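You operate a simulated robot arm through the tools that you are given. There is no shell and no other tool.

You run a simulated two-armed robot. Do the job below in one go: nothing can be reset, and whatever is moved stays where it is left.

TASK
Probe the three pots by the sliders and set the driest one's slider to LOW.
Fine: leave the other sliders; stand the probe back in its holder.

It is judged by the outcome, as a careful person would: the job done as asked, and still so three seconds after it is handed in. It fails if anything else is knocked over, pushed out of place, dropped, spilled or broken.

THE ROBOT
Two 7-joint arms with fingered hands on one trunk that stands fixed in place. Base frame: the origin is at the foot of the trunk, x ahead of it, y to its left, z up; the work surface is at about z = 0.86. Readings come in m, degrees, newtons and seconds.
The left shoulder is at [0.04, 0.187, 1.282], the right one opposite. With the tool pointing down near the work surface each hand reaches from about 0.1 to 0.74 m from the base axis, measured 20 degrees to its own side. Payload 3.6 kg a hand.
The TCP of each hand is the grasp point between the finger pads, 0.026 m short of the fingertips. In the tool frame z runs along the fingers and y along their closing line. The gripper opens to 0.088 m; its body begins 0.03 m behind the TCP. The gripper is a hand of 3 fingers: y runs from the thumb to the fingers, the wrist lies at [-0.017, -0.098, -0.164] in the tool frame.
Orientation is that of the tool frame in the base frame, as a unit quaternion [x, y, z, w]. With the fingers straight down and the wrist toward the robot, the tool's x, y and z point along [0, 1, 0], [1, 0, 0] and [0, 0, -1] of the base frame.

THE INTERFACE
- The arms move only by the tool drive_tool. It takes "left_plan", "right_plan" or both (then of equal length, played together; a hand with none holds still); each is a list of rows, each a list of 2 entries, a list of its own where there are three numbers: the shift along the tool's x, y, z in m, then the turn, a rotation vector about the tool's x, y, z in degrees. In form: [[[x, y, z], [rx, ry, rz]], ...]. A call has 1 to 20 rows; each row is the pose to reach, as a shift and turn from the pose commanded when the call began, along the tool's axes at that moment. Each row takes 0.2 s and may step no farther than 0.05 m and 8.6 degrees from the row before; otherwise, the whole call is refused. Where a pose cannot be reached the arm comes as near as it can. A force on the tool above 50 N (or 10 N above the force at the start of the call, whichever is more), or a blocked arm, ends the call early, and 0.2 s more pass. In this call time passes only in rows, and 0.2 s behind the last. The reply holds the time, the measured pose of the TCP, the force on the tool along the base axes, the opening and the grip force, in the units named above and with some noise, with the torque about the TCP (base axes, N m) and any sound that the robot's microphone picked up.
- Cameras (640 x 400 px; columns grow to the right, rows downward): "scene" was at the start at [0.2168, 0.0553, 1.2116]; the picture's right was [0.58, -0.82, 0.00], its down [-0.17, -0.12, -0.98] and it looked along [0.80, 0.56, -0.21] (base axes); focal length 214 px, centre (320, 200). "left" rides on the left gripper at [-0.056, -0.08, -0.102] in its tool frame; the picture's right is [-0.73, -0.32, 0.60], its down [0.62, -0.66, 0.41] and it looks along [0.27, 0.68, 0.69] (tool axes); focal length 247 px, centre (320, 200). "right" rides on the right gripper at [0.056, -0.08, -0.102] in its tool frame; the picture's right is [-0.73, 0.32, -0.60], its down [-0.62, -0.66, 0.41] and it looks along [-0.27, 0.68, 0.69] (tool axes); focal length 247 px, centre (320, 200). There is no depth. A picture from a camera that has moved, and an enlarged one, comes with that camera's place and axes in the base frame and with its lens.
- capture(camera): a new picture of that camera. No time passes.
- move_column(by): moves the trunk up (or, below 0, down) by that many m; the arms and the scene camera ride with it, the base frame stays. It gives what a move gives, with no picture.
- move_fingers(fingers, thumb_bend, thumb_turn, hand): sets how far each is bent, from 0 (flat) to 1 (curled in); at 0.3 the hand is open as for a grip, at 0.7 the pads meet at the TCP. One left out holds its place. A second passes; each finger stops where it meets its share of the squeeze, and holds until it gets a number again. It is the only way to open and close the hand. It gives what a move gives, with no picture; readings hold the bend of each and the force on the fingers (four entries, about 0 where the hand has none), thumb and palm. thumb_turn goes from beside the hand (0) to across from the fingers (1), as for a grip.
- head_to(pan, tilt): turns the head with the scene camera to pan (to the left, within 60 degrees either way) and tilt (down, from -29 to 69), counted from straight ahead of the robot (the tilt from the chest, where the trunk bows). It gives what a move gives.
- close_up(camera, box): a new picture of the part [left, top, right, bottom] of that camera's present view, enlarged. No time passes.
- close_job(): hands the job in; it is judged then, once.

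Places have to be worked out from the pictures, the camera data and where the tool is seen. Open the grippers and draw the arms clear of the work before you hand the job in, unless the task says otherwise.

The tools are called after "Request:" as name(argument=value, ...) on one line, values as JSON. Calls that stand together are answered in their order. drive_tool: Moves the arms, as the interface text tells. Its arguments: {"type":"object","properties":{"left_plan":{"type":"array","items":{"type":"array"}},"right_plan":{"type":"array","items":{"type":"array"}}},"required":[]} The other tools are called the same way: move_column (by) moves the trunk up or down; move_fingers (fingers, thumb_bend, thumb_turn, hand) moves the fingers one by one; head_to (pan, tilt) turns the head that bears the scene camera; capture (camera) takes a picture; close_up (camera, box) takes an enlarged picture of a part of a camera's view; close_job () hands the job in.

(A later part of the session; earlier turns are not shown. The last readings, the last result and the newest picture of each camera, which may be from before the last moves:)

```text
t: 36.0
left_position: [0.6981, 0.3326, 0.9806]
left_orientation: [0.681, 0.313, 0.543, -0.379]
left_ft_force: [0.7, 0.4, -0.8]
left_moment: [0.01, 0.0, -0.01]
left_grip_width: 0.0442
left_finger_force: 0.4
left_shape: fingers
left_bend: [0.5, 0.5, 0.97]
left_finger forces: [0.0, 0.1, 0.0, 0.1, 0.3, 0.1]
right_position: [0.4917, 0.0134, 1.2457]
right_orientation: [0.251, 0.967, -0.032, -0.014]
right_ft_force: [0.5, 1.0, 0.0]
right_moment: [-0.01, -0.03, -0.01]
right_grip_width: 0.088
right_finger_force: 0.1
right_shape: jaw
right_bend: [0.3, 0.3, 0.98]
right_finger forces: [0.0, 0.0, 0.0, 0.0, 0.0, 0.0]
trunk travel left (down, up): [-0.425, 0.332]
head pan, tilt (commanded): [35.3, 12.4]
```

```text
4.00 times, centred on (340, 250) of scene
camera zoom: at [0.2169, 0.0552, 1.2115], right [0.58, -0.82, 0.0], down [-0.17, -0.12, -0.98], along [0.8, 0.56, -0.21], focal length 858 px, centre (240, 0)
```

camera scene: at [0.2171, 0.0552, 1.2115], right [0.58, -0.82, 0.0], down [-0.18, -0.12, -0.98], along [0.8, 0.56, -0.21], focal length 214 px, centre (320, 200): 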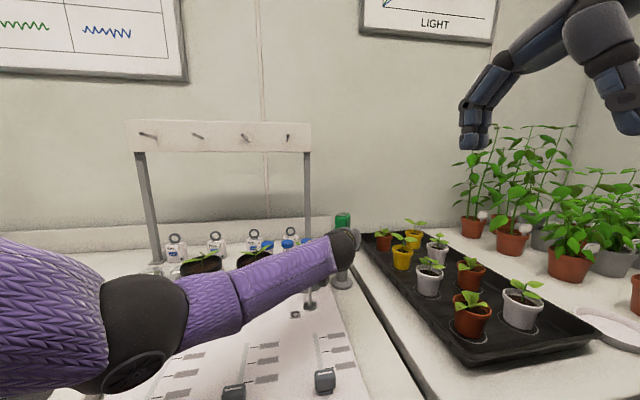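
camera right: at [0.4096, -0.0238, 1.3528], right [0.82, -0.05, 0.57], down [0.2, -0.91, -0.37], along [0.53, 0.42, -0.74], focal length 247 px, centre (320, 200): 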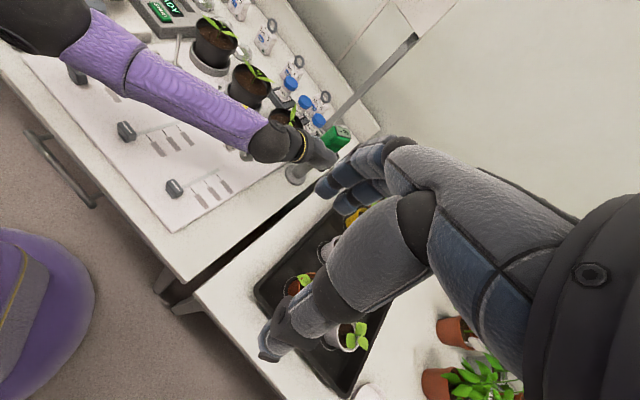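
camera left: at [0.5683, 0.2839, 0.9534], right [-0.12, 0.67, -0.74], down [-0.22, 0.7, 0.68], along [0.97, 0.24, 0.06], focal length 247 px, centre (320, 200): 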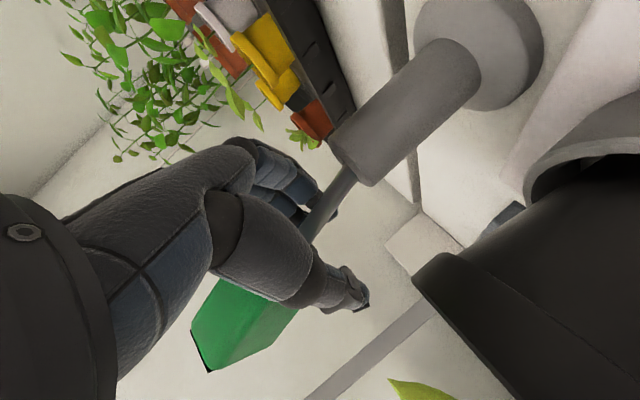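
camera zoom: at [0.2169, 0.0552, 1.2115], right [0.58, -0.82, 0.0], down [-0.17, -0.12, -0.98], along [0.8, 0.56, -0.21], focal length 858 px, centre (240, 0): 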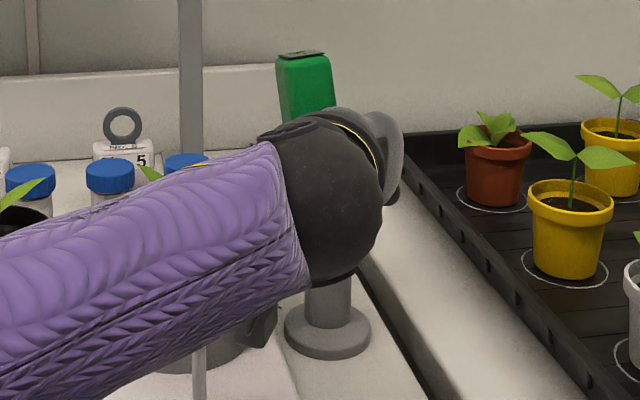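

The needle stays in the holder with the head leaning lightly on the hand. I open wider so it can drop fully.

Request:
move_fingers(hand="left", fingers=0.36, thumb_bend=0.4)

Request:
capture(camera="left")

Request:
close_up(camera="right", box=[270, 95, 360, 195])

Request:
close_up(camera="scene", box=[300, 200, 380, 300])

```text
t: 37.0
left_position: [0.6986, 0.3321, 0.9807]
left_orientation: [0.681, 0.313, 0.542, -0.38]
left_ft_force: [-0.7, -0.6, 0.1]
left_moment: [0.01, 0.03, -0.02]
left_grip_width: 0.0707
left_finger_force: 0.1
left_shape: fingers
left_bend: [0.36, 0.4, 0.97]
left_finger forces: [0.0, 0.0, 0.0, 0.0, 0.0, 0.1]
right_position: [0.4924, 0.014, 1.2447]
right_orientation: [0.251, 0.967, -0.032, -0.015]
right_ft_force: [0.3, 0.4, -1.1]
right_moment: [0.0, -0.05, -0.03]
right_grip_width: 0.0879
right_finger_force: 0.1
right_shape: jaw
right_bend: [0.3, 0.3, 0.98]
right_finger forces: [0.0, 0.0, 0.0, 0.1, 0.1, 0.1]
trunk travel left (down, up): [-0.425, 0.332]
head pan, tilt (commanded): [35.3, 12.4]
```

```text
taken
camera left: at [0.5682, 0.284, 0.9533], right [-0.12, 0.67, -0.73], down [-0.22, 0.7, 0.68], along [0.97, 0.24, 0.06], focal length 247 px, centre (320, 200)
```

left: 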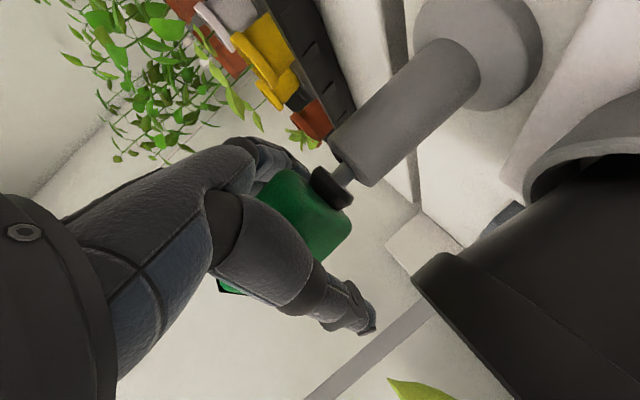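

```text
4.00 times, centred on (315, 145) of right
camera zoom: at [0.4093, -0.0238, 1.3529], right [0.82, -0.05, 0.57], down [0.2, -0.91, -0.37], along [0.53, 0.42, -0.74], focal length 988 px, centre (340, 420)
```

zoom: 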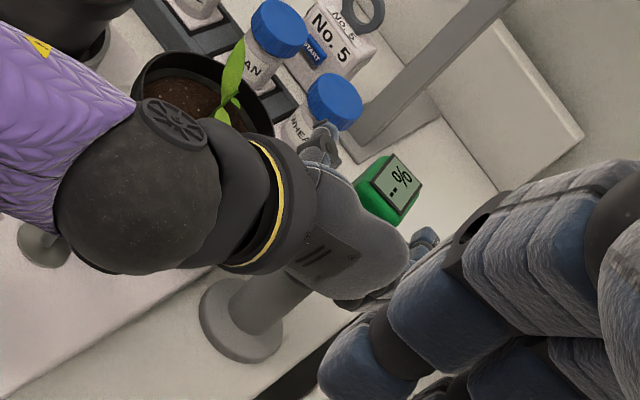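

```text
4.00 times, centred on (340, 250) of scene
camera zoom: at [0.2169, 0.0552, 1.2115], right [0.58, -0.82, 0.0], down [-0.17, -0.12, -0.98], along [0.8, 0.56, -0.21], focal length 858 px, centre (240, 0)
```

zoom: 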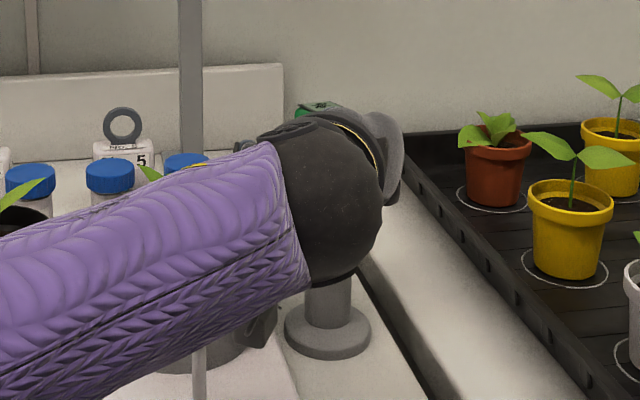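

The probe has dropped fully back into its holder. I withdraw the hand straight back along its fingers before planning a firmer grip.

Request:
drive_tool(left_plan=[[[0, 0, -0.02], [0, 0, 0]], [[0, 0, -0.045], [0, 0, 0]], [[0, 0, -0.075], [0, 0, 0]], [[0, 0, -0.11], [0, 0, 0]]])

Request:
capture(camera="left")

Request:
capture(camera="scene")

Request:
capture(camera="right")

```text
t: 38.0
left_position: [0.6399, 0.2327, 0.9977]
left_orientation: [0.681, 0.313, 0.543, -0.379]
left_ft_force: [-0.4, 1.2, 0.6]
left_moment: [-0.01, -0.04, 0.0]
left_grip_width: 0.0707
left_finger_force: 0.0
left_shape: fingers
left_bend: [0.36, 0.4, 0.97]
left_finger forces: [0.1, 0.0, 0.0, 0.1, 0.0, 0.1]
right_position: [0.491, 0.0126, 1.2454]
right_orientation: [0.251, 0.967, -0.032, -0.015]
right_ft_force: [0.0, 0.2, -0.2]
right_moment: [0.01, 0.0, -0.01]
right_grip_width: 0.0882
right_finger_force: 0.0
right_shape: jaw
right_bend: [0.3, 0.3, 0.98]
right_finger forces: [0.0, 0.0, 0.0, 0.0, 0.1, 0.0]
trunk travel left (down, up): [-0.425, 0.332]
head pan, tilt (commanded): [35.3, 12.4]
```

```text
taken
camera left: at [0.5104, 0.1843, 0.9691], right [-0.12, 0.67, -0.73], down [-0.22, 0.7, 0.68], along [0.97, 0.24, 0.06], focal length 247 px, centre (320, 200)
```

left: 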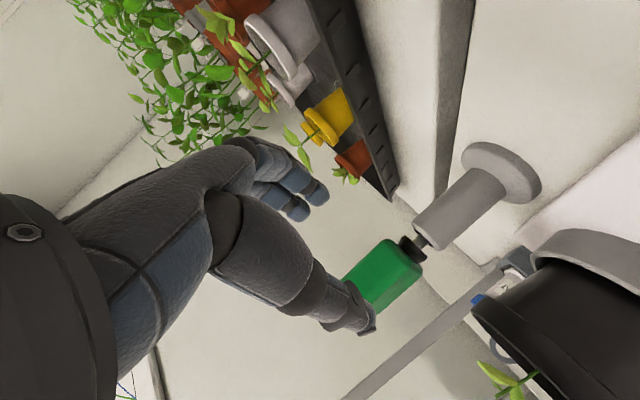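

```text
taken
camera scene: at [0.2165, 0.0547, 1.2117], right [0.58, -0.82, 0.0], down [-0.17, -0.12, -0.98], along [0.8, 0.56, -0.21], focal length 214 px, centre (320, 200)
```

scene: 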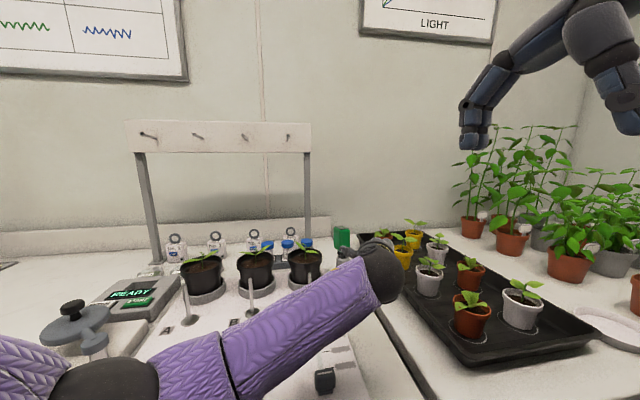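

```text
taken
camera right: at [0.4089, -0.0244, 1.353], right [0.82, -0.05, 0.57], down [0.2, -0.91, -0.37], along [0.53, 0.42, -0.74], focal length 247 px, centre (320, 200)
```

right: 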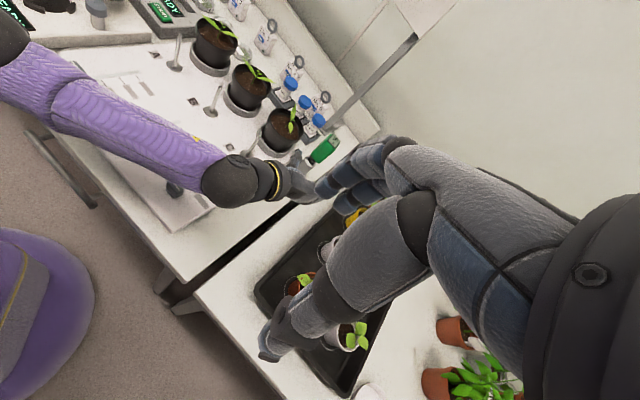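

The probe is upright in its holder. I raise the hand 120 mm to get the arm up off the board, then check that the sliders were not touched.

Request:
drive_tool(left_plan=[[[0.039, -0.0072, -0.0048], [0, 0, 0]], [[0.078, -0.0143, -0.0097], [0, 0, 0]], [[0.1171, -0.0215, -0.0145], [0, 0, 0]]])

Request:
move_column(by=0.12)

Request:
capture(camera="right")

Request:
capture(camera="scene")

```text
t: 38.8
left_position: [0.64, 0.2373, 1.1157]
left_orientation: [0.681, 0.313, 0.543, -0.38]
left_ft_force: [0.1, -1.3, -0.3]
left_moment: [0.0, 0.0, -0.01]
left_grip_width: 0.0706
left_finger_force: 0.1
left_shape: fingers
left_bend: [0.36, 0.4, 0.97]
left_finger forces: [0.1, 0.0, 0.0, 0.0, 0.0, 0.0]
right_position: [0.4908, 0.0132, 1.2452]
right_orientation: [0.251, 0.967, -0.032, -0.014]
right_ft_force: [-0.4, -0.1, -1.4]
right_moment: [-0.03, -0.02, -0.03]
right_grip_width: 0.0879
right_finger_force: 0.0
right_shape: jaw
right_bend: [0.3, 0.3, 0.98]
right_finger forces: [0.1, 0.0, 0.0, 0.0, 0.1, 0.0]
trunk travel left (down, up): [-0.425, 0.332]
head pan, tilt (commanded): [35.3, 12.4]
```

```text
t: 40.3
left_position: [0.6431, 0.2372, 1.2339]
left_orientation: [0.681, 0.314, 0.542, -0.379]
left_ft_force: [0.0, 0.0, -0.1]
left_moment: [-0.02, -0.02, -0.02]
left_grip_width: 0.0709
left_finger_force: 0.1
left_shape: fingers
left_bend: [0.36, 0.4, 0.97]
left_finger forces: [0.1, 0.0, 0.0, 0.0, 0.1, 0.0]
right_position: [0.486, 0.013, 1.3724]
right_orientation: [0.253, 0.967, -0.031, -0.008]
right_ft_force: [0.8, -0.5, 0.6]
right_moment: [-0.02, 0.0, 0.0]
right_grip_width: 0.0879
right_finger_force: 0.1
right_shape: jaw
right_bend: [0.3, 0.3, 0.98]
right_finger forces: [0.0, 0.0, 0.0, 0.1, 0.0, 0.1]
trunk travel left (down, up): [-0.545, 0.212]
head pan, tilt (commanded): [35.3, 12.4]
```

```text
taken
camera right: at [0.402, -0.0228, 1.4791], right [0.81, -0.05, 0.58], down [0.2, -0.91, -0.37], along [0.54, 0.42, -0.73], focal length 247 px, centre (320, 200)
```

right: 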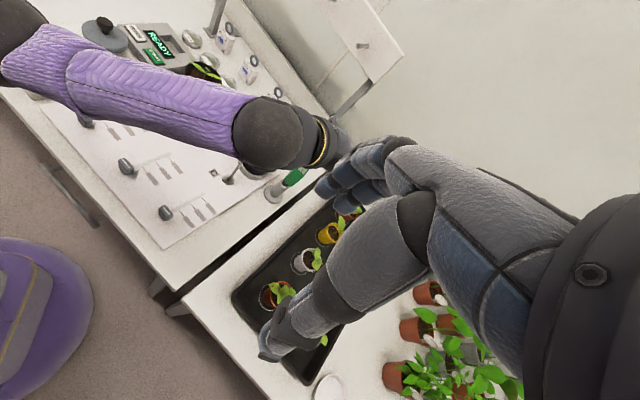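

```text
taken
camera scene: at [0.2091, 0.0551, 1.3362], right [0.58, -0.82, 0.0], down [-0.18, -0.12, -0.98], along [0.8, 0.56, -0.21], focal length 214 px, centre (320, 200)
```

scene: 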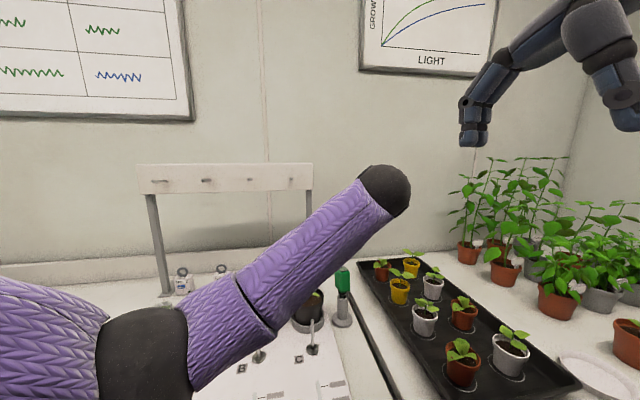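

Nothing on the board has moved. I now turn the left hand back to the 60° tilt, pointed along the head's present long axis (about 57° azimuth), and bring it to a staging point short of the holder.

Request:
drive_tool(left_plan=[[[-0.0343, 0.0046, -0.007], [-1.2, -5.68, -2.34]], [[-0.0687, 0.0092, -0.0139], [-2.39, -11.35, -4.68]], [[-0.103, 0.0138, -0.0209], [-3.59, -17.0, -7.0]], [[-0.1373, 0.0184, -0.0278], [-4.78, -22.7, -9.35]]])

Request:
head_to(pan=32, tilt=32)

Request:
capture(camera="left")

Request:
capture(camera="scene")

Request:
close_up(camera="right", box=[240, 130, 340, 230])

```text
t: 41.3
left_position: [0.6152, 0.2019, 1.1009]
left_orientation: [0.762, 0.414, 0.439, -0.236]
left_ft_force: [-0.2, 0.3, 0.4]
left_moment: [-0.03, -0.02, 0.02]
left_grip_width: 0.0711
left_finger_force: 0.1
left_shape: fingers
left_bend: [0.36, 0.4, 0.97]
left_finger forces: [0.1, 0.1, 0.1, 0.1, 0.0, 0.0]
right_position: [0.4857, 0.0144, 1.373]
right_orientation: [0.254, 0.967, -0.03, -0.007]
right_ft_force: [0.4, 0.0, 0.2]
right_moment: [0.0, 0.01, 0.01]
right_grip_width: 0.088
right_finger_force: 0.0
right_shape: jaw
right_bend: [0.3, 0.3, 0.98]
right_finger forces: [0.1, 0.0, 0.0, 0.0, 0.0, 0.0]
trunk travel left (down, up): [-0.545, 0.212]
head pan, tilt (commanded): [35.3, 12.4]
```

```text
t: 42.1
left_position: [0.6137, 0.202, 1.1011]
left_orientation: [0.762, 0.414, 0.439, -0.237]
left_ft_force: [-1.1, 0.3, -0.4]
left_moment: [0.03, 0.01, 0.0]
left_grip_width: 0.0711
left_finger_force: 0.0
left_shape: fingers
left_bend: [0.36, 0.4, 0.97]
left_finger forces: [0.1, 0.0, 0.0, 0.0, 0.0, 0.0]
right_position: [0.4859, 0.0144, 1.3722]
right_orientation: [0.254, 0.967, -0.03, -0.008]
right_ft_force: [-0.7, 0.0, 0.0]
right_moment: [0.01, -0.04, 0.03]
right_grip_width: 0.088
right_finger_force: 0.2
right_shape: jaw
right_bend: [0.3, 0.3, 0.98]
right_finger forces: [0.0, 0.1, 0.0, 0.1, 0.0, 0.1]
trunk travel left (down, up): [-0.545, 0.212]
head pan, tilt (commanded): [32.0, 32.0]
```

```text
taken
camera left: at [0.4837, 0.1464, 1.1035], right [-0.18, 0.3, -0.94], down [-0.19, 0.92, 0.33], along [0.96, 0.24, -0.11], focal length 247 px, centre (320, 200)
```

left: 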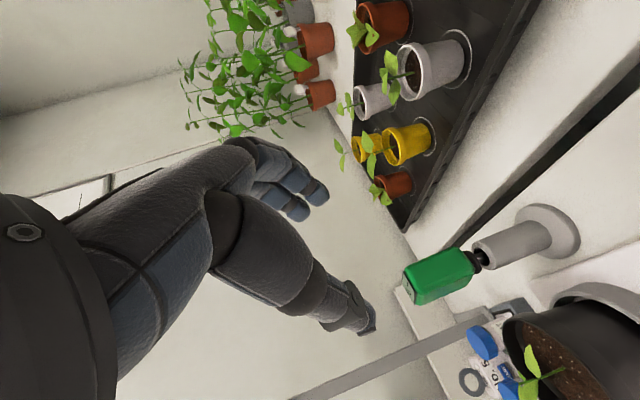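

```text
taken
camera scene: at [0.2087, 0.0488, 1.3048], right [0.53, -0.85, 0.0], down [-0.45, -0.28, -0.85], along [0.72, 0.45, -0.53], focal length 214 px, centre (320, 200)
```

scene: 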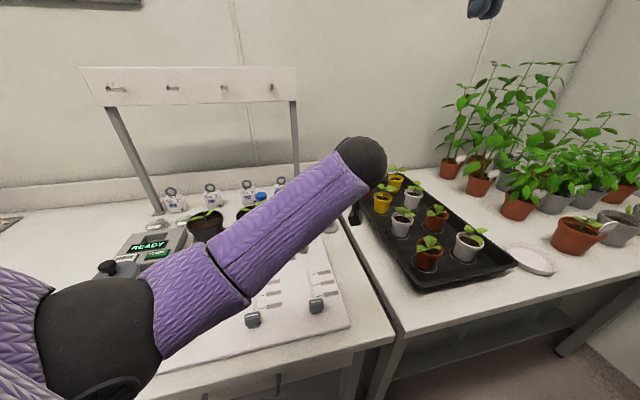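

```text
4.00 times, centred on (290, 180) of right
camera zoom: at [0.4016, -0.0227, 1.4795], right [0.81, -0.05, 0.58], down [0.21, -0.91, -0.37], along [0.54, 0.42, -0.73], focal length 988 px, centre (440, 280)
```

zoom: 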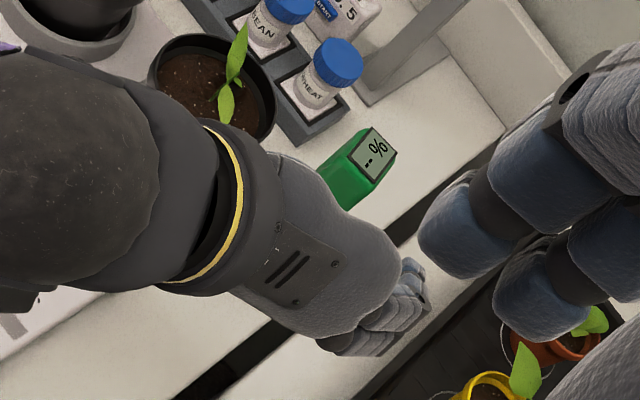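

The probe stands in the holder leaning a few degrees, its long axis at about 62° azimuth, so the fingers will close on its thin faces. I narrow the opening a bit and lower to grasp height short of it.

Request:
move_fingers(hand="left", fingers=0.43, thumb_bend=0.43)

Request:
drive_tool(left_plan=[[[-0.0306, 0.0007, 0.0216], [0, 0, 0]], [[-0.0613, 0.0013, 0.0432], [0, 0, 0]], [[-0.0919, 0.002, 0.0648], [0, 0, 0]]])

Request:
capture(camera="left")

Request:
close_up(camera="right", box=[240, 130, 340, 230])

Request:
capture(camera="scene")

```text
t: 43.1
left_position: [0.6138, 0.2014, 1.0997]
left_orientation: [0.761, 0.414, 0.439, -0.237]
left_ft_force: [0.8, 0.3, 0.3]
left_moment: [-0.02, 0.0, -0.01]
left_grip_width: 0.0608
left_finger_force: 0.0
left_shape: fingers
left_bend: [0.43, 0.43, 0.97]
left_finger forces: [0.1, 0.0, 0.0, 0.1, 0.0, 0.1]
right_position: [0.4861, 0.014, 1.3719]
right_orientation: [0.254, 0.967, -0.031, -0.008]
right_ft_force: [-0.8, 0.2, 0.7]
right_moment: [0.02, 0.0, 0.0]
right_grip_width: 0.0882
right_finger_force: 0.0
right_shape: jaw
right_bend: [0.3, 0.3, 0.98]
right_finger forces: [0.0, 0.1, 0.0, 0.0, 0.1, 0.0]
trunk travel left (down, up): [-0.545, 0.212]
head pan, tilt (commanded): [32.0, 32.0]
```

```text
t: 43.9
left_position: [0.6221, 0.2073, 0.9914]
left_orientation: [0.761, 0.412, 0.441, -0.237]
left_ft_force: [-0.7, -0.5, 0.0]
left_moment: [-0.01, 0.01, 0.0]
left_grip_width: 0.0609
left_finger_force: 0.0
left_shape: fingers
left_bend: [0.43, 0.43, 0.97]
left_finger forces: [0.1, 0.1, 0.0, 0.0, 0.1, 0.1]
right_position: [0.4869, 0.0137, 1.3743]
right_orientation: [0.253, 0.967, -0.031, -0.007]
right_ft_force: [0.0, 0.2, -0.6]
right_moment: [-0.01, 0.01, -0.01]
right_grip_width: 0.088
right_finger_force: 0.0
right_shape: jaw
right_bend: [0.3, 0.3, 0.98]
right_finger forces: [0.1, 0.0, 0.0, 0.0, 0.1, 0.1]
trunk travel left (down, up): [-0.545, 0.212]
head pan, tilt (commanded): [32.0, 32.0]
```

```text
taken
camera left: at [0.4907, 0.1535, 0.9939], right [-0.18, 0.3, -0.94], down [-0.19, 0.92, 0.33], along [0.96, 0.24, -0.11], focal length 247 px, centre (320, 200)
```

left: 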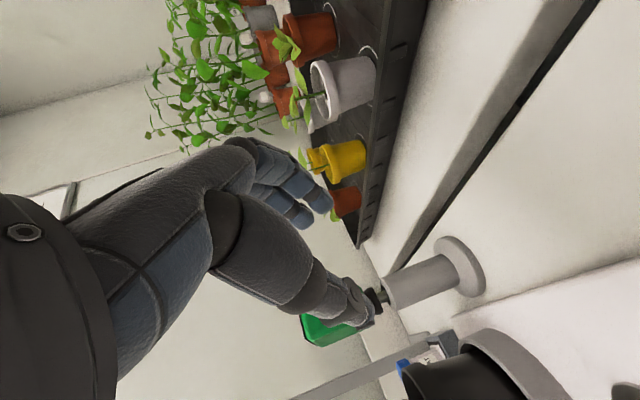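

```text
4.00 times, centred on (290, 180) of right
camera zoom: at [0.402, -0.0228, 1.4793], right [0.81, -0.05, 0.58], down [0.2, -0.91, -0.37], along [0.54, 0.42, -0.73], focal length 988 px, centre (440, 280)
```

zoom: 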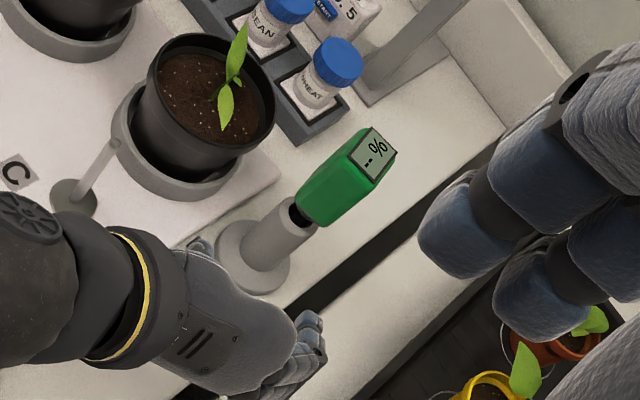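

```text
taken
camera scene: at [0.209, 0.0487, 1.3047], right [0.53, -0.85, 0.0], down [-0.45, -0.28, -0.85], along [0.72, 0.45, -0.53], focal length 214 px, centre (320, 200)
```

scene: 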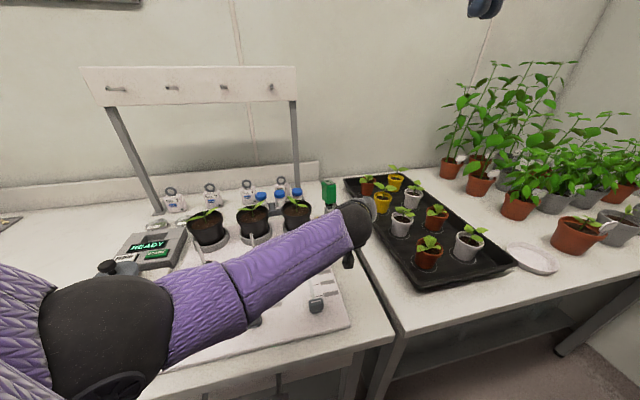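

Lateral alignment with the head is good (within 2 mm). I advance 80 mm toward it and check.

Request:
drive_tool(left_plan=[[[0.0133, 0, 0.0231], [0, 0, 0]], [[0.0267, 0, 0.0462], [0, 0, 0]], [[0.04, 0, 0.0693], [0, 0, 0]]])

Request:
close_up(camera="left", box=[230, 170, 430, 370])

Request:
close_up(camera="right", box=[250, 130, 330, 210])

```text
t: 44.7
left_position: [0.6663, 0.2755, 0.9875]
left_orientation: [0.763, 0.413, 0.438, -0.236]
left_ft_force: [0.4, -0.3, 1.2]
left_moment: [0.01, 0.01, 0.0]
left_grip_width: 0.0609
left_finger_force: 0.1
left_shape: fingers
left_bend: [0.43, 0.43, 0.97]
left_finger forces: [0.0, 0.0, 0.1, 0.0, 0.1, 0.0]
right_position: [0.4862, 0.0157, 1.373]
right_orientation: [0.254, 0.967, -0.03, -0.008]
right_ft_force: [0.0, 0.5, 0.2]
right_moment: [-0.01, 0.03, -0.01]
right_grip_width: 0.0879
right_finger_force: 0.1
right_shape: jaw
right_bend: [0.3, 0.3, 0.98]
right_finger forces: [0.0, 0.0, 0.1, 0.0, 0.0, 0.0]
trunk travel left (down, up): [-0.545, 0.212]
head pan, tilt (commanded): [32.0, 32.0]
```

```text
2.00 times, centred on (330, 270) of left
camera zoom: at [0.5348, 0.2219, 0.9915], right [-0.18, 0.3, -0.94], down [-0.19, 0.92, 0.33], along [0.96, 0.24, -0.11], focal length 494 px, centre (300, 60)
```

zoom: 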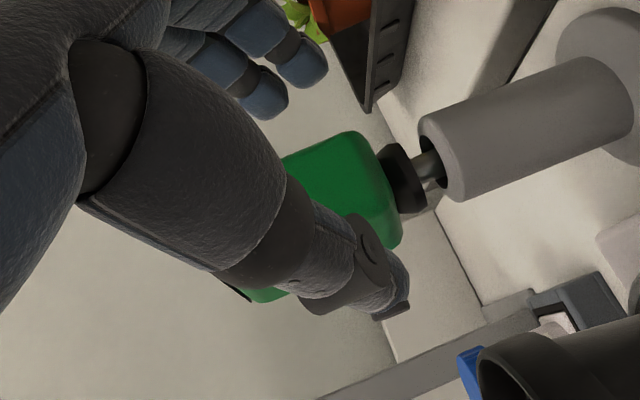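

```text
5.00 times, centred on (290, 170) of right
camera zoom: at [0.4022, -0.0221, 1.4793], right [0.81, -0.05, 0.58], down [0.2, -0.91, -0.37], along [0.54, 0.42, -0.73], focal length 1235 px, centre (470, 350)
```

zoom: 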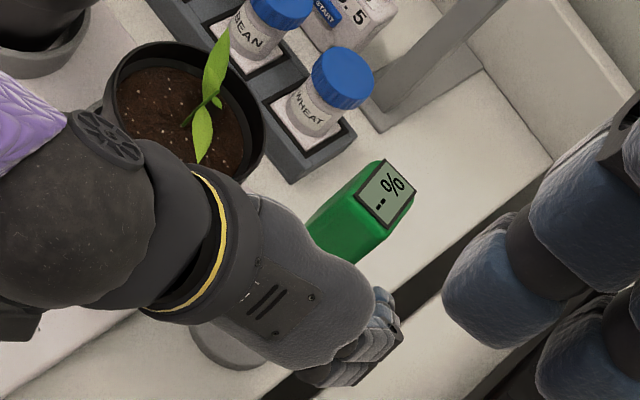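

The head is entering between thumb and fingers cleanly. I advance the last 40 mm.

Request:
drive_tool(left_plan=[[[0.01, 0, 0.0173], [0, 0, 0]], [[0.02, 0, 0.0346], [0, 0, 0]]])

Request:
close_up(camera="left", box=[230, 150, 430, 350])

Request:
close_up(camera="right", box=[250, 130, 330, 210])

```text
t: 45.3
left_position: [0.6896, 0.3116, 0.9876]
left_orientation: [0.762, 0.413, 0.439, -0.237]
left_ft_force: [-0.2, 0.3, -0.4]
left_moment: [0.01, -0.02, 0.01]
left_grip_width: 0.0608
left_finger_force: 0.1
left_shape: fingers
left_bend: [0.43, 0.43, 0.97]
left_finger forces: [0.1, 0.0, 0.0, 0.0, 0.0, 0.0]
right_position: [0.4857, 0.0141, 1.3728]
right_orientation: [0.254, 0.967, -0.031, -0.008]
right_ft_force: [0.3, 0.1, 0.1]
right_moment: [-0.01, 0.03, -0.02]
right_grip_width: 0.0879
right_finger_force: 0.1
right_shape: jaw
right_bend: [0.3, 0.3, 0.98]
right_finger forces: [0.0, 0.0, 0.0, 0.1, 0.1, 0.0]
trunk travel left (down, up): [-0.545, 0.212]
head pan, tilt (commanded): [32.0, 32.0]
```

```text
2.00 times, centred on (330, 250) of left
camera zoom: at [0.5581, 0.2554, 0.9908], right [-0.18, 0.3, -0.94], down [-0.19, 0.92, 0.33], along [0.96, 0.24, -0.11], focal length 494 px, centre (300, 100)
```

zoom: 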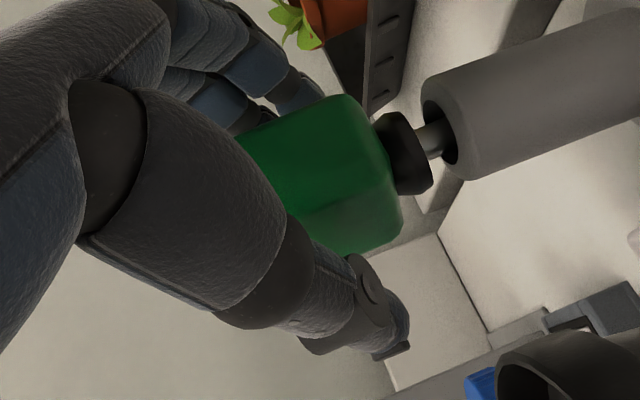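

```text
5.00 times, centred on (290, 170) of right
camera zoom: at [0.4021, -0.0227, 1.4793], right [0.81, -0.05, 0.58], down [0.2, -0.91, -0.37], along [0.54, 0.42, -0.73], focal length 1235 px, centre (470, 350)
```

zoom: 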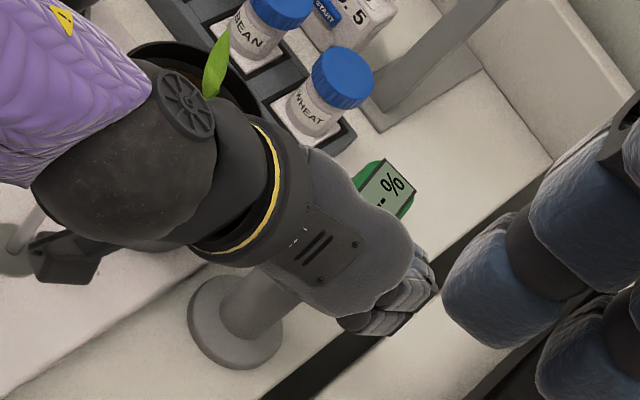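

The head is untouched and centred. I close firmly this time, commanding a full curl to see how much squeeze the hand gives.

Request:
move_fingers(hand="left", fingers=0.65, thumb_bend=0.65)

Request:
move_fingers(hand="left", fingers=1.0, thumb_bend=1.0)

Request:
close_up(camera="left", box=[230, 150, 430, 350])

Request:
close_up(camera="right", box=[250, 130, 330, 210])

```text
t: 46.3
left_position: [0.6878, 0.3098, 0.9889]
left_orientation: [0.762, 0.413, 0.44, -0.236]
left_ft_force: [-0.4, -1.3, 0.6]
left_moment: [0.01, 0.04, 0.01]
left_grip_width: 0.0285
left_finger_force: 7.7
left_shape: fingers
left_bend: [0.6, 0.57, 0.97]
left_finger forces: [3.2, 4.5, 0.0, 0.0, 7.8, 0.0]
right_position: [0.4859, 0.0135, 1.3716]
right_orientation: [0.254, 0.967, -0.031, -0.008]
right_ft_force: [0.3, 0.8, -0.3]
right_moment: [-0.01, 0.02, -0.02]
right_grip_width: 0.0879
right_finger_force: 0.0
right_shape: jaw
right_bend: [0.3, 0.3, 0.98]
right_finger forces: [0.0, 0.1, 0.0, 0.0, 0.0, 0.1]
trunk travel left (down, up): [-0.545, 0.212]
head pan, tilt (commanded): [32.0, 32.0]
```

```text
t: 47.3
left_position: [0.6886, 0.3098, 0.9893]
left_orientation: [0.762, 0.413, 0.44, -0.236]
left_ft_force: [0.2, -0.5, 0.9]
left_moment: [-0.02, -0.08, -0.01]
left_grip_width: 0.0274
left_finger_force: 19.0
left_shape: fingers
left_bend: [0.64, 0.57, 0.96]
left_finger forces: [12.6, 6.9, 0.0, 0.1, 18.3, 0.0]
right_position: [0.4856, 0.014, 1.3722]
right_orientation: [0.254, 0.967, -0.03, -0.008]
right_ft_force: [0.2, 0.4, 0.6]
right_moment: [0.05, -0.01, -0.02]
right_grip_width: 0.0877
right_finger_force: 0.1
right_shape: jaw
right_bend: [0.3, 0.3, 0.98]
right_finger forces: [0.0, 0.0, 0.1, 0.0, 0.0, 0.0]
trunk travel left (down, up): [-0.545, 0.212]
head pan, tilt (commanded): [32.0, 32.0]
```

```text
2.00 times, centred on (330, 250) of left
camera zoom: at [0.558, 0.2545, 0.9914], right [-0.18, 0.3, -0.94], down [-0.19, 0.92, 0.33], along [0.96, 0.24, -0.11], focal length 494 px, centre (300, 100)
```

zoom: 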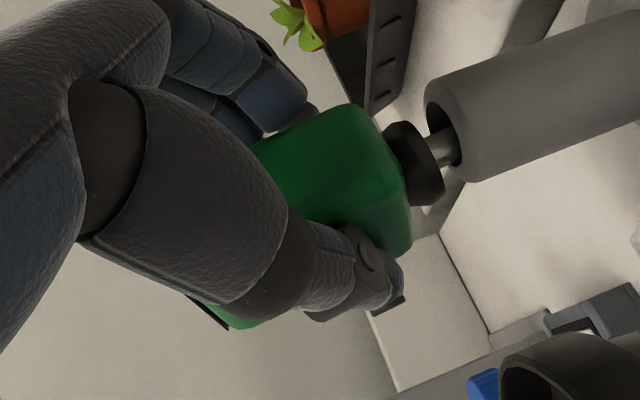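

```text
5.00 times, centred on (290, 170) of right
camera zoom: at [0.4016, -0.023, 1.4795], right [0.81, -0.05, 0.58], down [0.2, -0.91, -0.37], along [0.54, 0.42, -0.73], focal length 1235 px, centre (470, 350)
```

zoom: 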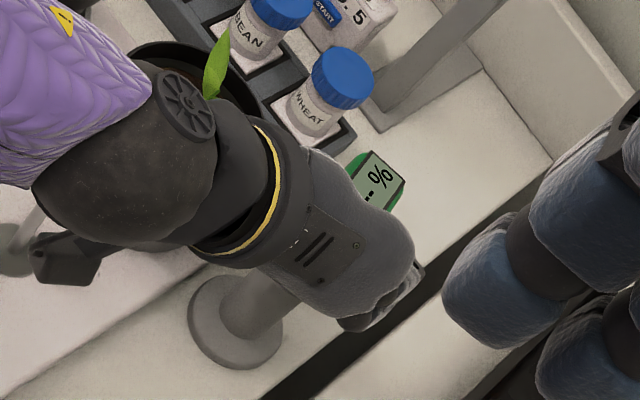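

Full curl gives about 19 N, double the first grip. I lift straight up out of the holder.

Request:
drive_tool(left_plan=[[[0.0173, 0, -0.01], [0, 0, 0]], [[0.0346, 0, -0.02], [0, 0, 0]], [[0.052, 0, -0.03], [0, 0, 0]], [[0.0693, 0, -0.04], [0, 0, 0]], [[0.0866, 0, -0.05], [0, 0, 0]], [[0.1126, 0, -0.065], [0, 0, 0]]])

Request:
capture(camera="left")

Request:
capture(camera="scene")

Request:
capture(camera="right")

```text
t: 48.7
left_position: [0.6908, 0.3095, 1.1177]
left_orientation: [0.762, 0.413, 0.439, -0.237]
left_ft_force: [-0.3, 0.1, -0.7]
left_moment: [-0.02, 0.01, -0.01]
left_grip_width: 0.0274
left_finger_force: 18.8
left_shape: fingers
left_bend: [0.65, 0.57, 0.96]
left_finger forces: [12.4, 6.2, 0.0, 0.0, 18.7, 0.1]
right_position: [0.486, 0.0142, 1.3728]
right_orientation: [0.255, 0.967, -0.03, -0.008]
right_ft_force: [0.0, -0.5, 0.7]
right_moment: [0.02, 0.0, -0.01]
right_grip_width: 0.0879
right_finger_force: 0.1
right_shape: jaw
right_bend: [0.3, 0.3, 0.98]
right_finger forces: [0.0, 0.1, 0.0, 0.1, 0.0, 0.0]
trunk travel left (down, up): [-0.545, 0.212]
head pan, tilt (commanded): [32.0, 32.0]
```

```text
taken
camera left: at [0.5597, 0.254, 1.1206], right [-0.18, 0.3, -0.94], down [-0.19, 0.92, 0.33], along [0.96, 0.24, -0.11], focal length 247 px, centre (320, 200)
```

left: 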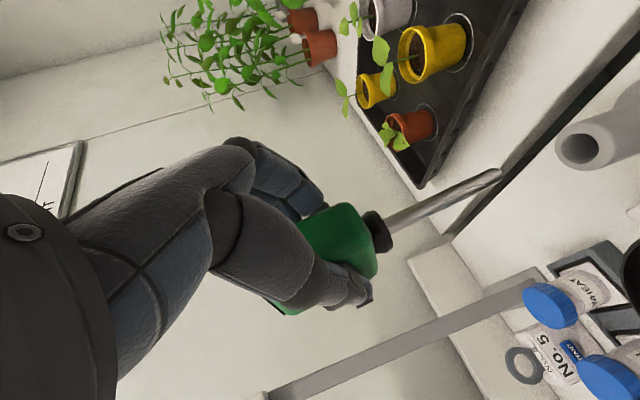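

```text
taken
camera scene: at [0.2086, 0.0488, 1.3047], right [0.53, -0.85, 0.0], down [-0.45, -0.28, -0.85], along [0.72, 0.45, -0.53], focal length 214 px, centre (320, 200)
```

scene: 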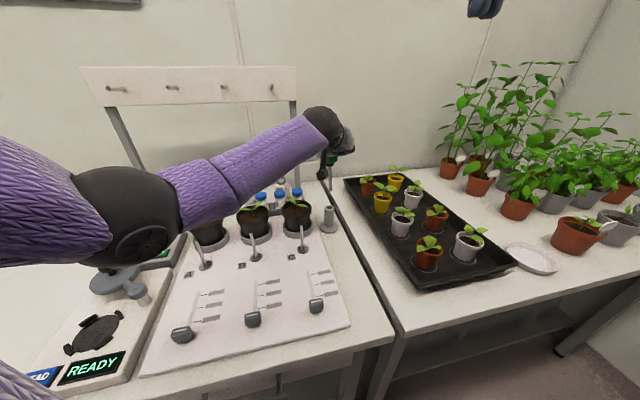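

```text
taken
camera right: at [0.4016, -0.0227, 1.4795], right [0.81, -0.05, 0.58], down [0.21, -0.91, -0.37], along [0.54, 0.42, -0.73], focal length 247 px, centre (320, 200)
```

right: 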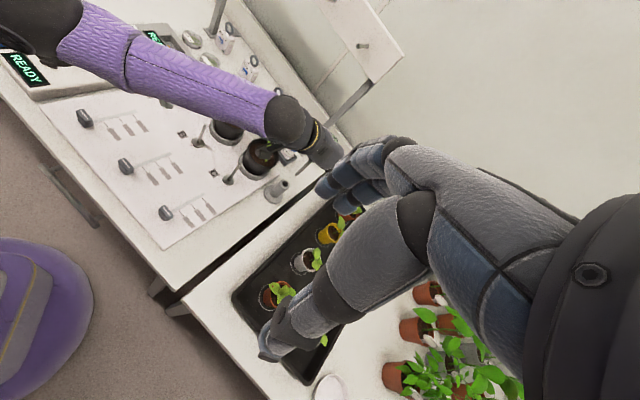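

The probe is out and firmly held; all three sliders are visible and unmoved at their near ends. I enlarge the views to measure the needle's position and lean.

Request:
close_up(camera="scene", box=[280, 90, 380, 240])

Request:
close_up(camera="right", box=[230, 90, 350, 210])

Request:
close_up(camera="left", box=[260, 130, 520, 330])

```text
2.67 times, centred on (330, 165) of scene
camera zoom: at [0.2086, 0.0488, 1.3047], right [0.53, -0.85, 0.0], down [-0.45, -0.28, -0.85], along [0.72, 0.45, -0.53], focal length 572 px, centre (293, 293)
```

zoom: 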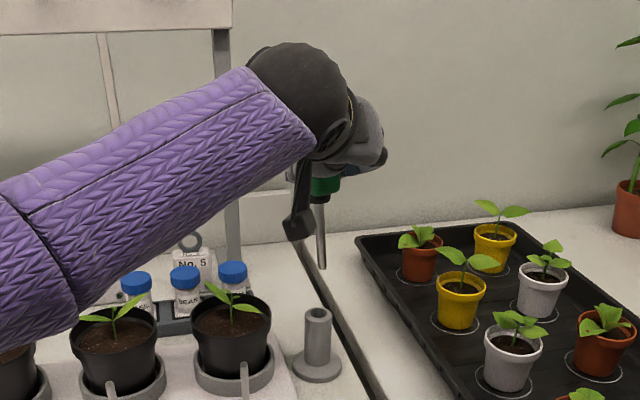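

```text
3.33 times, centred on (290, 150) of right
camera zoom: at [0.4016, -0.0227, 1.4795], right [0.81, -0.05, 0.58], down [0.21, -0.91, -0.37], along [0.54, 0.42, -0.73], focal length 823 px, centre (420, 367)
```

zoom: 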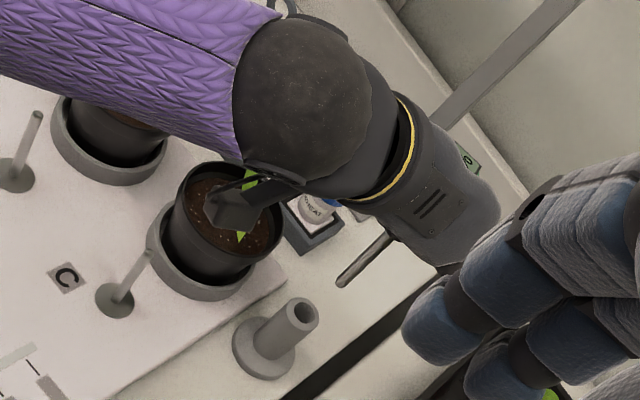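

```text
2.00 times, centred on (390, 230) of left
camera zoom: at [0.5597, 0.254, 1.1206], right [-0.18, 0.3, -0.94], down [-0.19, 0.92, 0.33], along [0.96, 0.24, -0.11], focal length 494 px, centre (180, 140)
```

zoom: 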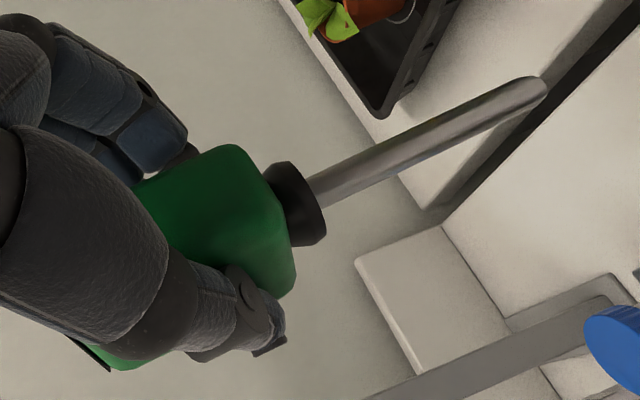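

The tip is about 113 mm below the TCP and the probe leans ~6° forward. I tilt the hand 6° to stand the needle vertical while carrying it over pot C's clear side, 10 mm higher.

Request:
drive_tool(left_plan=[[[0.0087, 0, -0.005], [0, 2, 0]], [[0.0092, -0.0287, -0.0041], [0, 4, 0]], [[0.0097, -0.0574, -0.0032], [0, 6, 0]], [[0.0103, -0.0861, -0.0023], [0, 6, 0]], [[0.0108, -0.1148, -0.0014], [0, 6, 0]]])

Request:
close_up(camera="scene", box=[240, 90, 340, 240])

Request:
close_up(camera="right", box=[220, 60, 340, 180])

Request:
capture(camera="left")

```text
t: 49.9
left_position: [0.5934, 0.3781, 1.1282]
left_orientation: [0.738, 0.4, 0.478, -0.258]
left_ft_force: [-0.3, 0.3, -0.8]
left_moment: [-0.06, 0.01, -0.01]
left_grip_width: 0.0274
left_finger_force: 18.4
left_shape: fingers
left_bend: [0.65, 0.57, 0.96]
left_finger forces: [12.5, 6.1, 0.0, 0.0, 18.7, 0.1]
right_position: [0.4846, 0.015, 1.3731]
right_orientation: [0.254, 0.967, -0.031, -0.008]
right_ft_force: [-0.8, 0.3, -0.3]
right_moment: [-0.05, 0.02, -0.01]
right_grip_width: 0.0878
right_finger_force: 0.0
right_shape: jaw
right_bend: [0.3, 0.3, 0.98]
right_finger forces: [0.0, 0.0, 0.1, 0.0, 0.0, 0.0]
trunk travel left (down, up): [-0.545, 0.212]
head pan, tilt (commanded): [32.0, 32.0]
```

```text
2.67 times, centred on (290, 165) of scene
camera zoom: at [0.2081, 0.0495, 1.3048], right [0.53, -0.85, 0.0], down [-0.45, -0.28, -0.85], along [0.72, 0.45, -0.53], focal length 572 px, centre (400, 293)
```

zoom: 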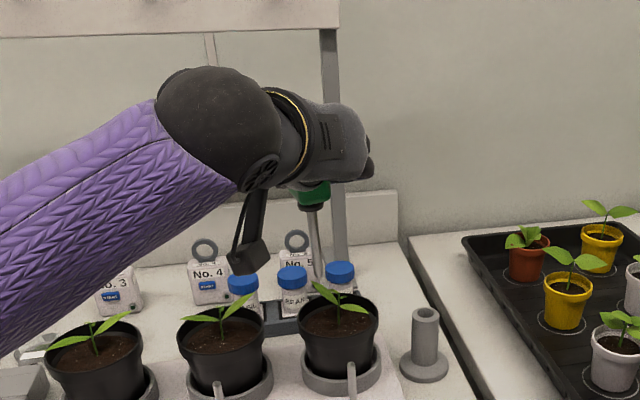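

```text
3.33 times, centred on (280, 120) of right
camera zoom: at [0.401, -0.0219, 1.4797], right [0.81, -0.05, 0.58], down [0.21, -0.91, -0.37], along [0.54, 0.42, -0.73], focal length 823 px, centre (453, 467)
```

zoom: 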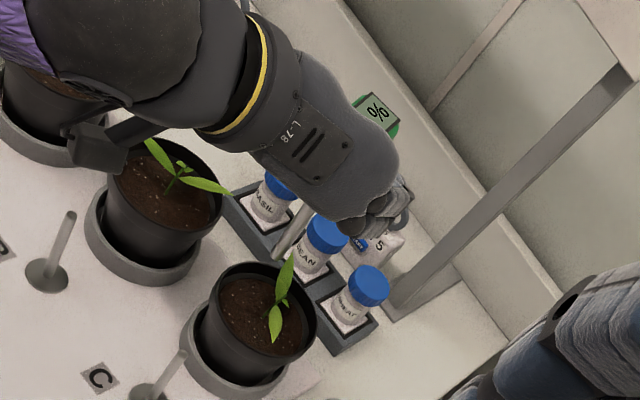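

```text
taken
camera left: at [0.4633, 0.323, 1.1186], right [-0.13, 0.38, -0.92], down [-0.21, 0.89, 0.4], along [0.97, 0.25, -0.03], focal length 247 px, centre (320, 200)
```

left: 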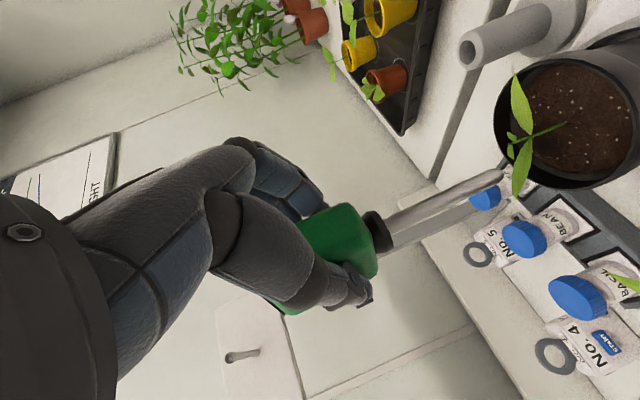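

The tip measures (0.592, 0.386, 1.012), within 4 mm of the intended spot. I nudge it and lower to just above the soil.

Request:
drive_tool(left_plan=[[[-0.0188, 0.0011, 0.0077], [0, 0, 0]], [[-0.037, 0.0022, 0.0155], [0, 0, 0]], [[-0.0508, 0.0033, 0.021], [0, 0, 0]], [[-0.06, 0.0033, 0.0251], [0, 0, 0]]])

Request:
close_up(camera="scene", box=[250, 110, 330, 230])

Request:
close_up(camera="right", box=[220, 80, 320, 180])

Request:
close_up(camera="left", box=[280, 100, 540, 300])

```text
t: 50.9
left_position: [0.5975, 0.3743, 1.0614]
left_orientation: [0.738, 0.4, 0.479, -0.258]
left_ft_force: [0.0, -0.6, 0.1]
left_moment: [-0.04, -0.02, -0.03]
left_grip_width: 0.0273
left_finger_force: 18.0
left_shape: fingers
left_bend: [0.65, 0.57, 0.96]
left_finger forces: [12.5, 6.1, 0.0, 0.1, 18.6, 0.1]
right_position: [0.4844, 0.014, 1.373]
right_orientation: [0.253, 0.967, -0.031, -0.009]
right_ft_force: [0.4, 0.2, -1.3]
right_moment: [-0.01, 0.0, 0.02]
right_grip_width: 0.088
right_finger_force: 0.0
right_shape: jaw
right_bend: [0.3, 0.3, 0.98]
right_finger forces: [0.1, 0.0, 0.0, 0.0, 0.0, 0.0]
trunk travel left (down, up): [-0.545, 0.212]
head pan, tilt (commanded): [32.0, 32.0]
```

```text
3.33 times, centred on (290, 170) of scene
camera zoom: at [0.2088, 0.049, 1.3047], right [0.53, -0.85, 0.0], down [-0.45, -0.28, -0.85], along [0.72, 0.45, -0.53], focal length 715 px, centre (420, 300)
```

zoom: 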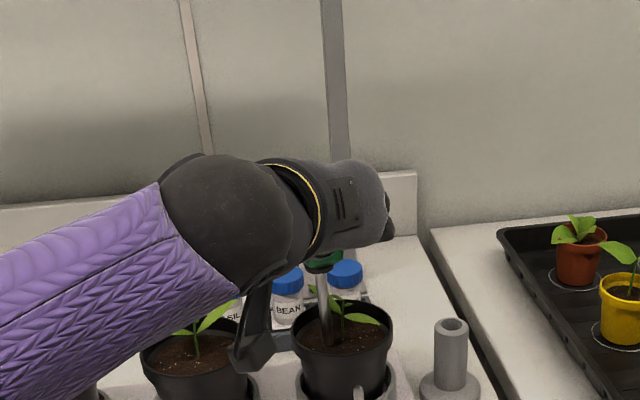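

```text
4.00 times, centred on (270, 130) of right
camera zoom: at [0.4018, -0.0225, 1.4794], right [0.81, -0.05, 0.58], down [0.2, -0.91, -0.37], along [0.54, 0.42, -0.73], focal length 988 px, centre (520, 480)
```

zoom: 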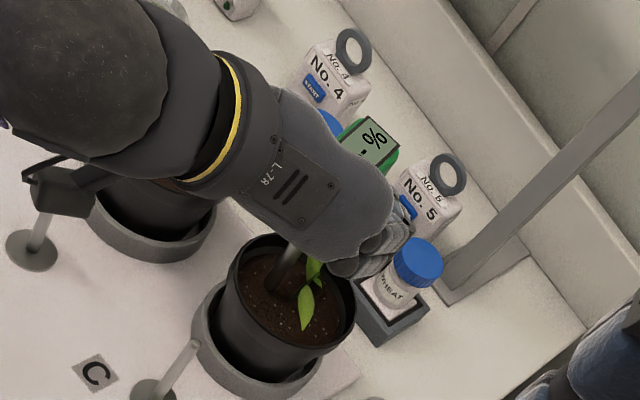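

```text
2.00 times, centred on (410, 200) of left
camera zoom: at [0.4666, 0.3204, 1.0525], right [-0.13, 0.38, -0.92], down [-0.21, 0.89, 0.4], along [0.97, 0.25, -0.03], focal length 494 px, centre (140, 200)
```

zoom: 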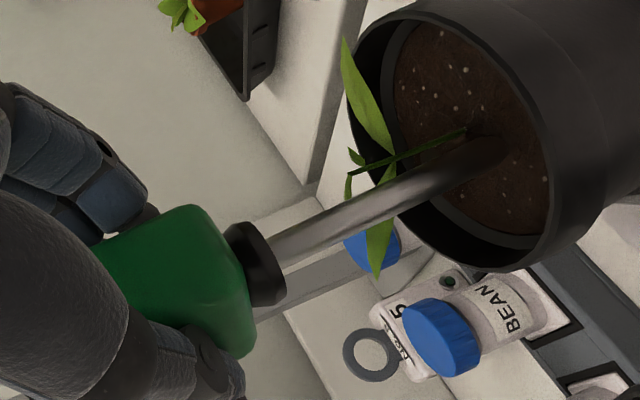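

The tip is right over the soil and the grip holds at 18 N. Now I press down slowly, 2 mm per step for 16 mm.

Request:
drive_tool(left_plan=[[[-0.0018, 0, 0.0008], [0, 0, 0]], [[-0.0037, 0, 0.0016], [0, 0, 0]], [[-0.0055, 0, 0.0024], [0, 0, 0]], [[-0.0073, 0, 0.0033], [0, 0, 0]], [[-0.0091, 0, 0.0041], [0, 0, 0]], [[-0.011, 0, 0.0049], [0, 0, 0]], [[-0.0128, 0, 0.0057], [0, 0, 0]], [[-0.0146, 0, 0.0065], [0, 0, 0]]])

Request:
close_up(camera="left", box=[280, 100, 540, 300])

Request:
close_up(camera="right", box=[220, 80, 320, 180])

```text
t: 52.7
left_position: [0.5959, 0.3731, 1.0528]
left_orientation: [0.735, 0.401, 0.483, -0.257]
left_ft_force: [1.1, -0.5, 22.1]
left_moment: [0.25, -0.19, -0.01]
left_grip_width: 0.0281
left_finger_force: 20.4
left_shape: fingers
left_bend: [0.65, 0.57, 0.98]
left_finger forces: [12.6, 8.6, 0.0, 0.0, 19.5, 0.0]
right_position: [0.4844, 0.0124, 1.3744]
right_orientation: [0.254, 0.967, -0.03, -0.008]
right_ft_force: [0.6, 0.0, -0.9]
right_moment: [0.0, 0.02, -0.02]
right_grip_width: 0.088
right_finger_force: 0.1
right_shape: jaw
right_bend: [0.3, 0.3, 0.98]
right_finger forces: [0.0, 0.1, 0.0, 0.0, 0.0, 0.0]
trunk travel left (down, up): [-0.545, 0.212]
head pan, tilt (commanded): [32.0, 32.0]
```

```text
2.00 times, centred on (410, 200) of left
camera zoom: at [0.4652, 0.3176, 1.041], right [-0.12, 0.38, -0.92], down [-0.22, 0.89, 0.4], along [0.97, 0.25, -0.02], focal length 494 px, centre (140, 200)
```

zoom: 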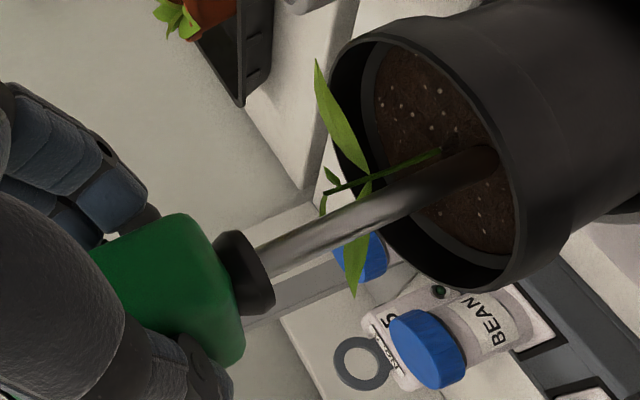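

```text
4.00 times, centred on (270, 130) of right
camera zoom: at [0.3994, -0.0243, 1.4803], right [0.81, -0.05, 0.58], down [0.21, -0.91, -0.37], along [0.54, 0.42, -0.73], focal length 988 px, centre (520, 480)
```

zoom: 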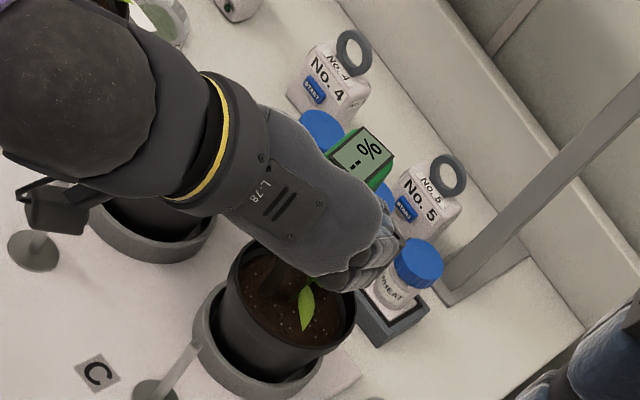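

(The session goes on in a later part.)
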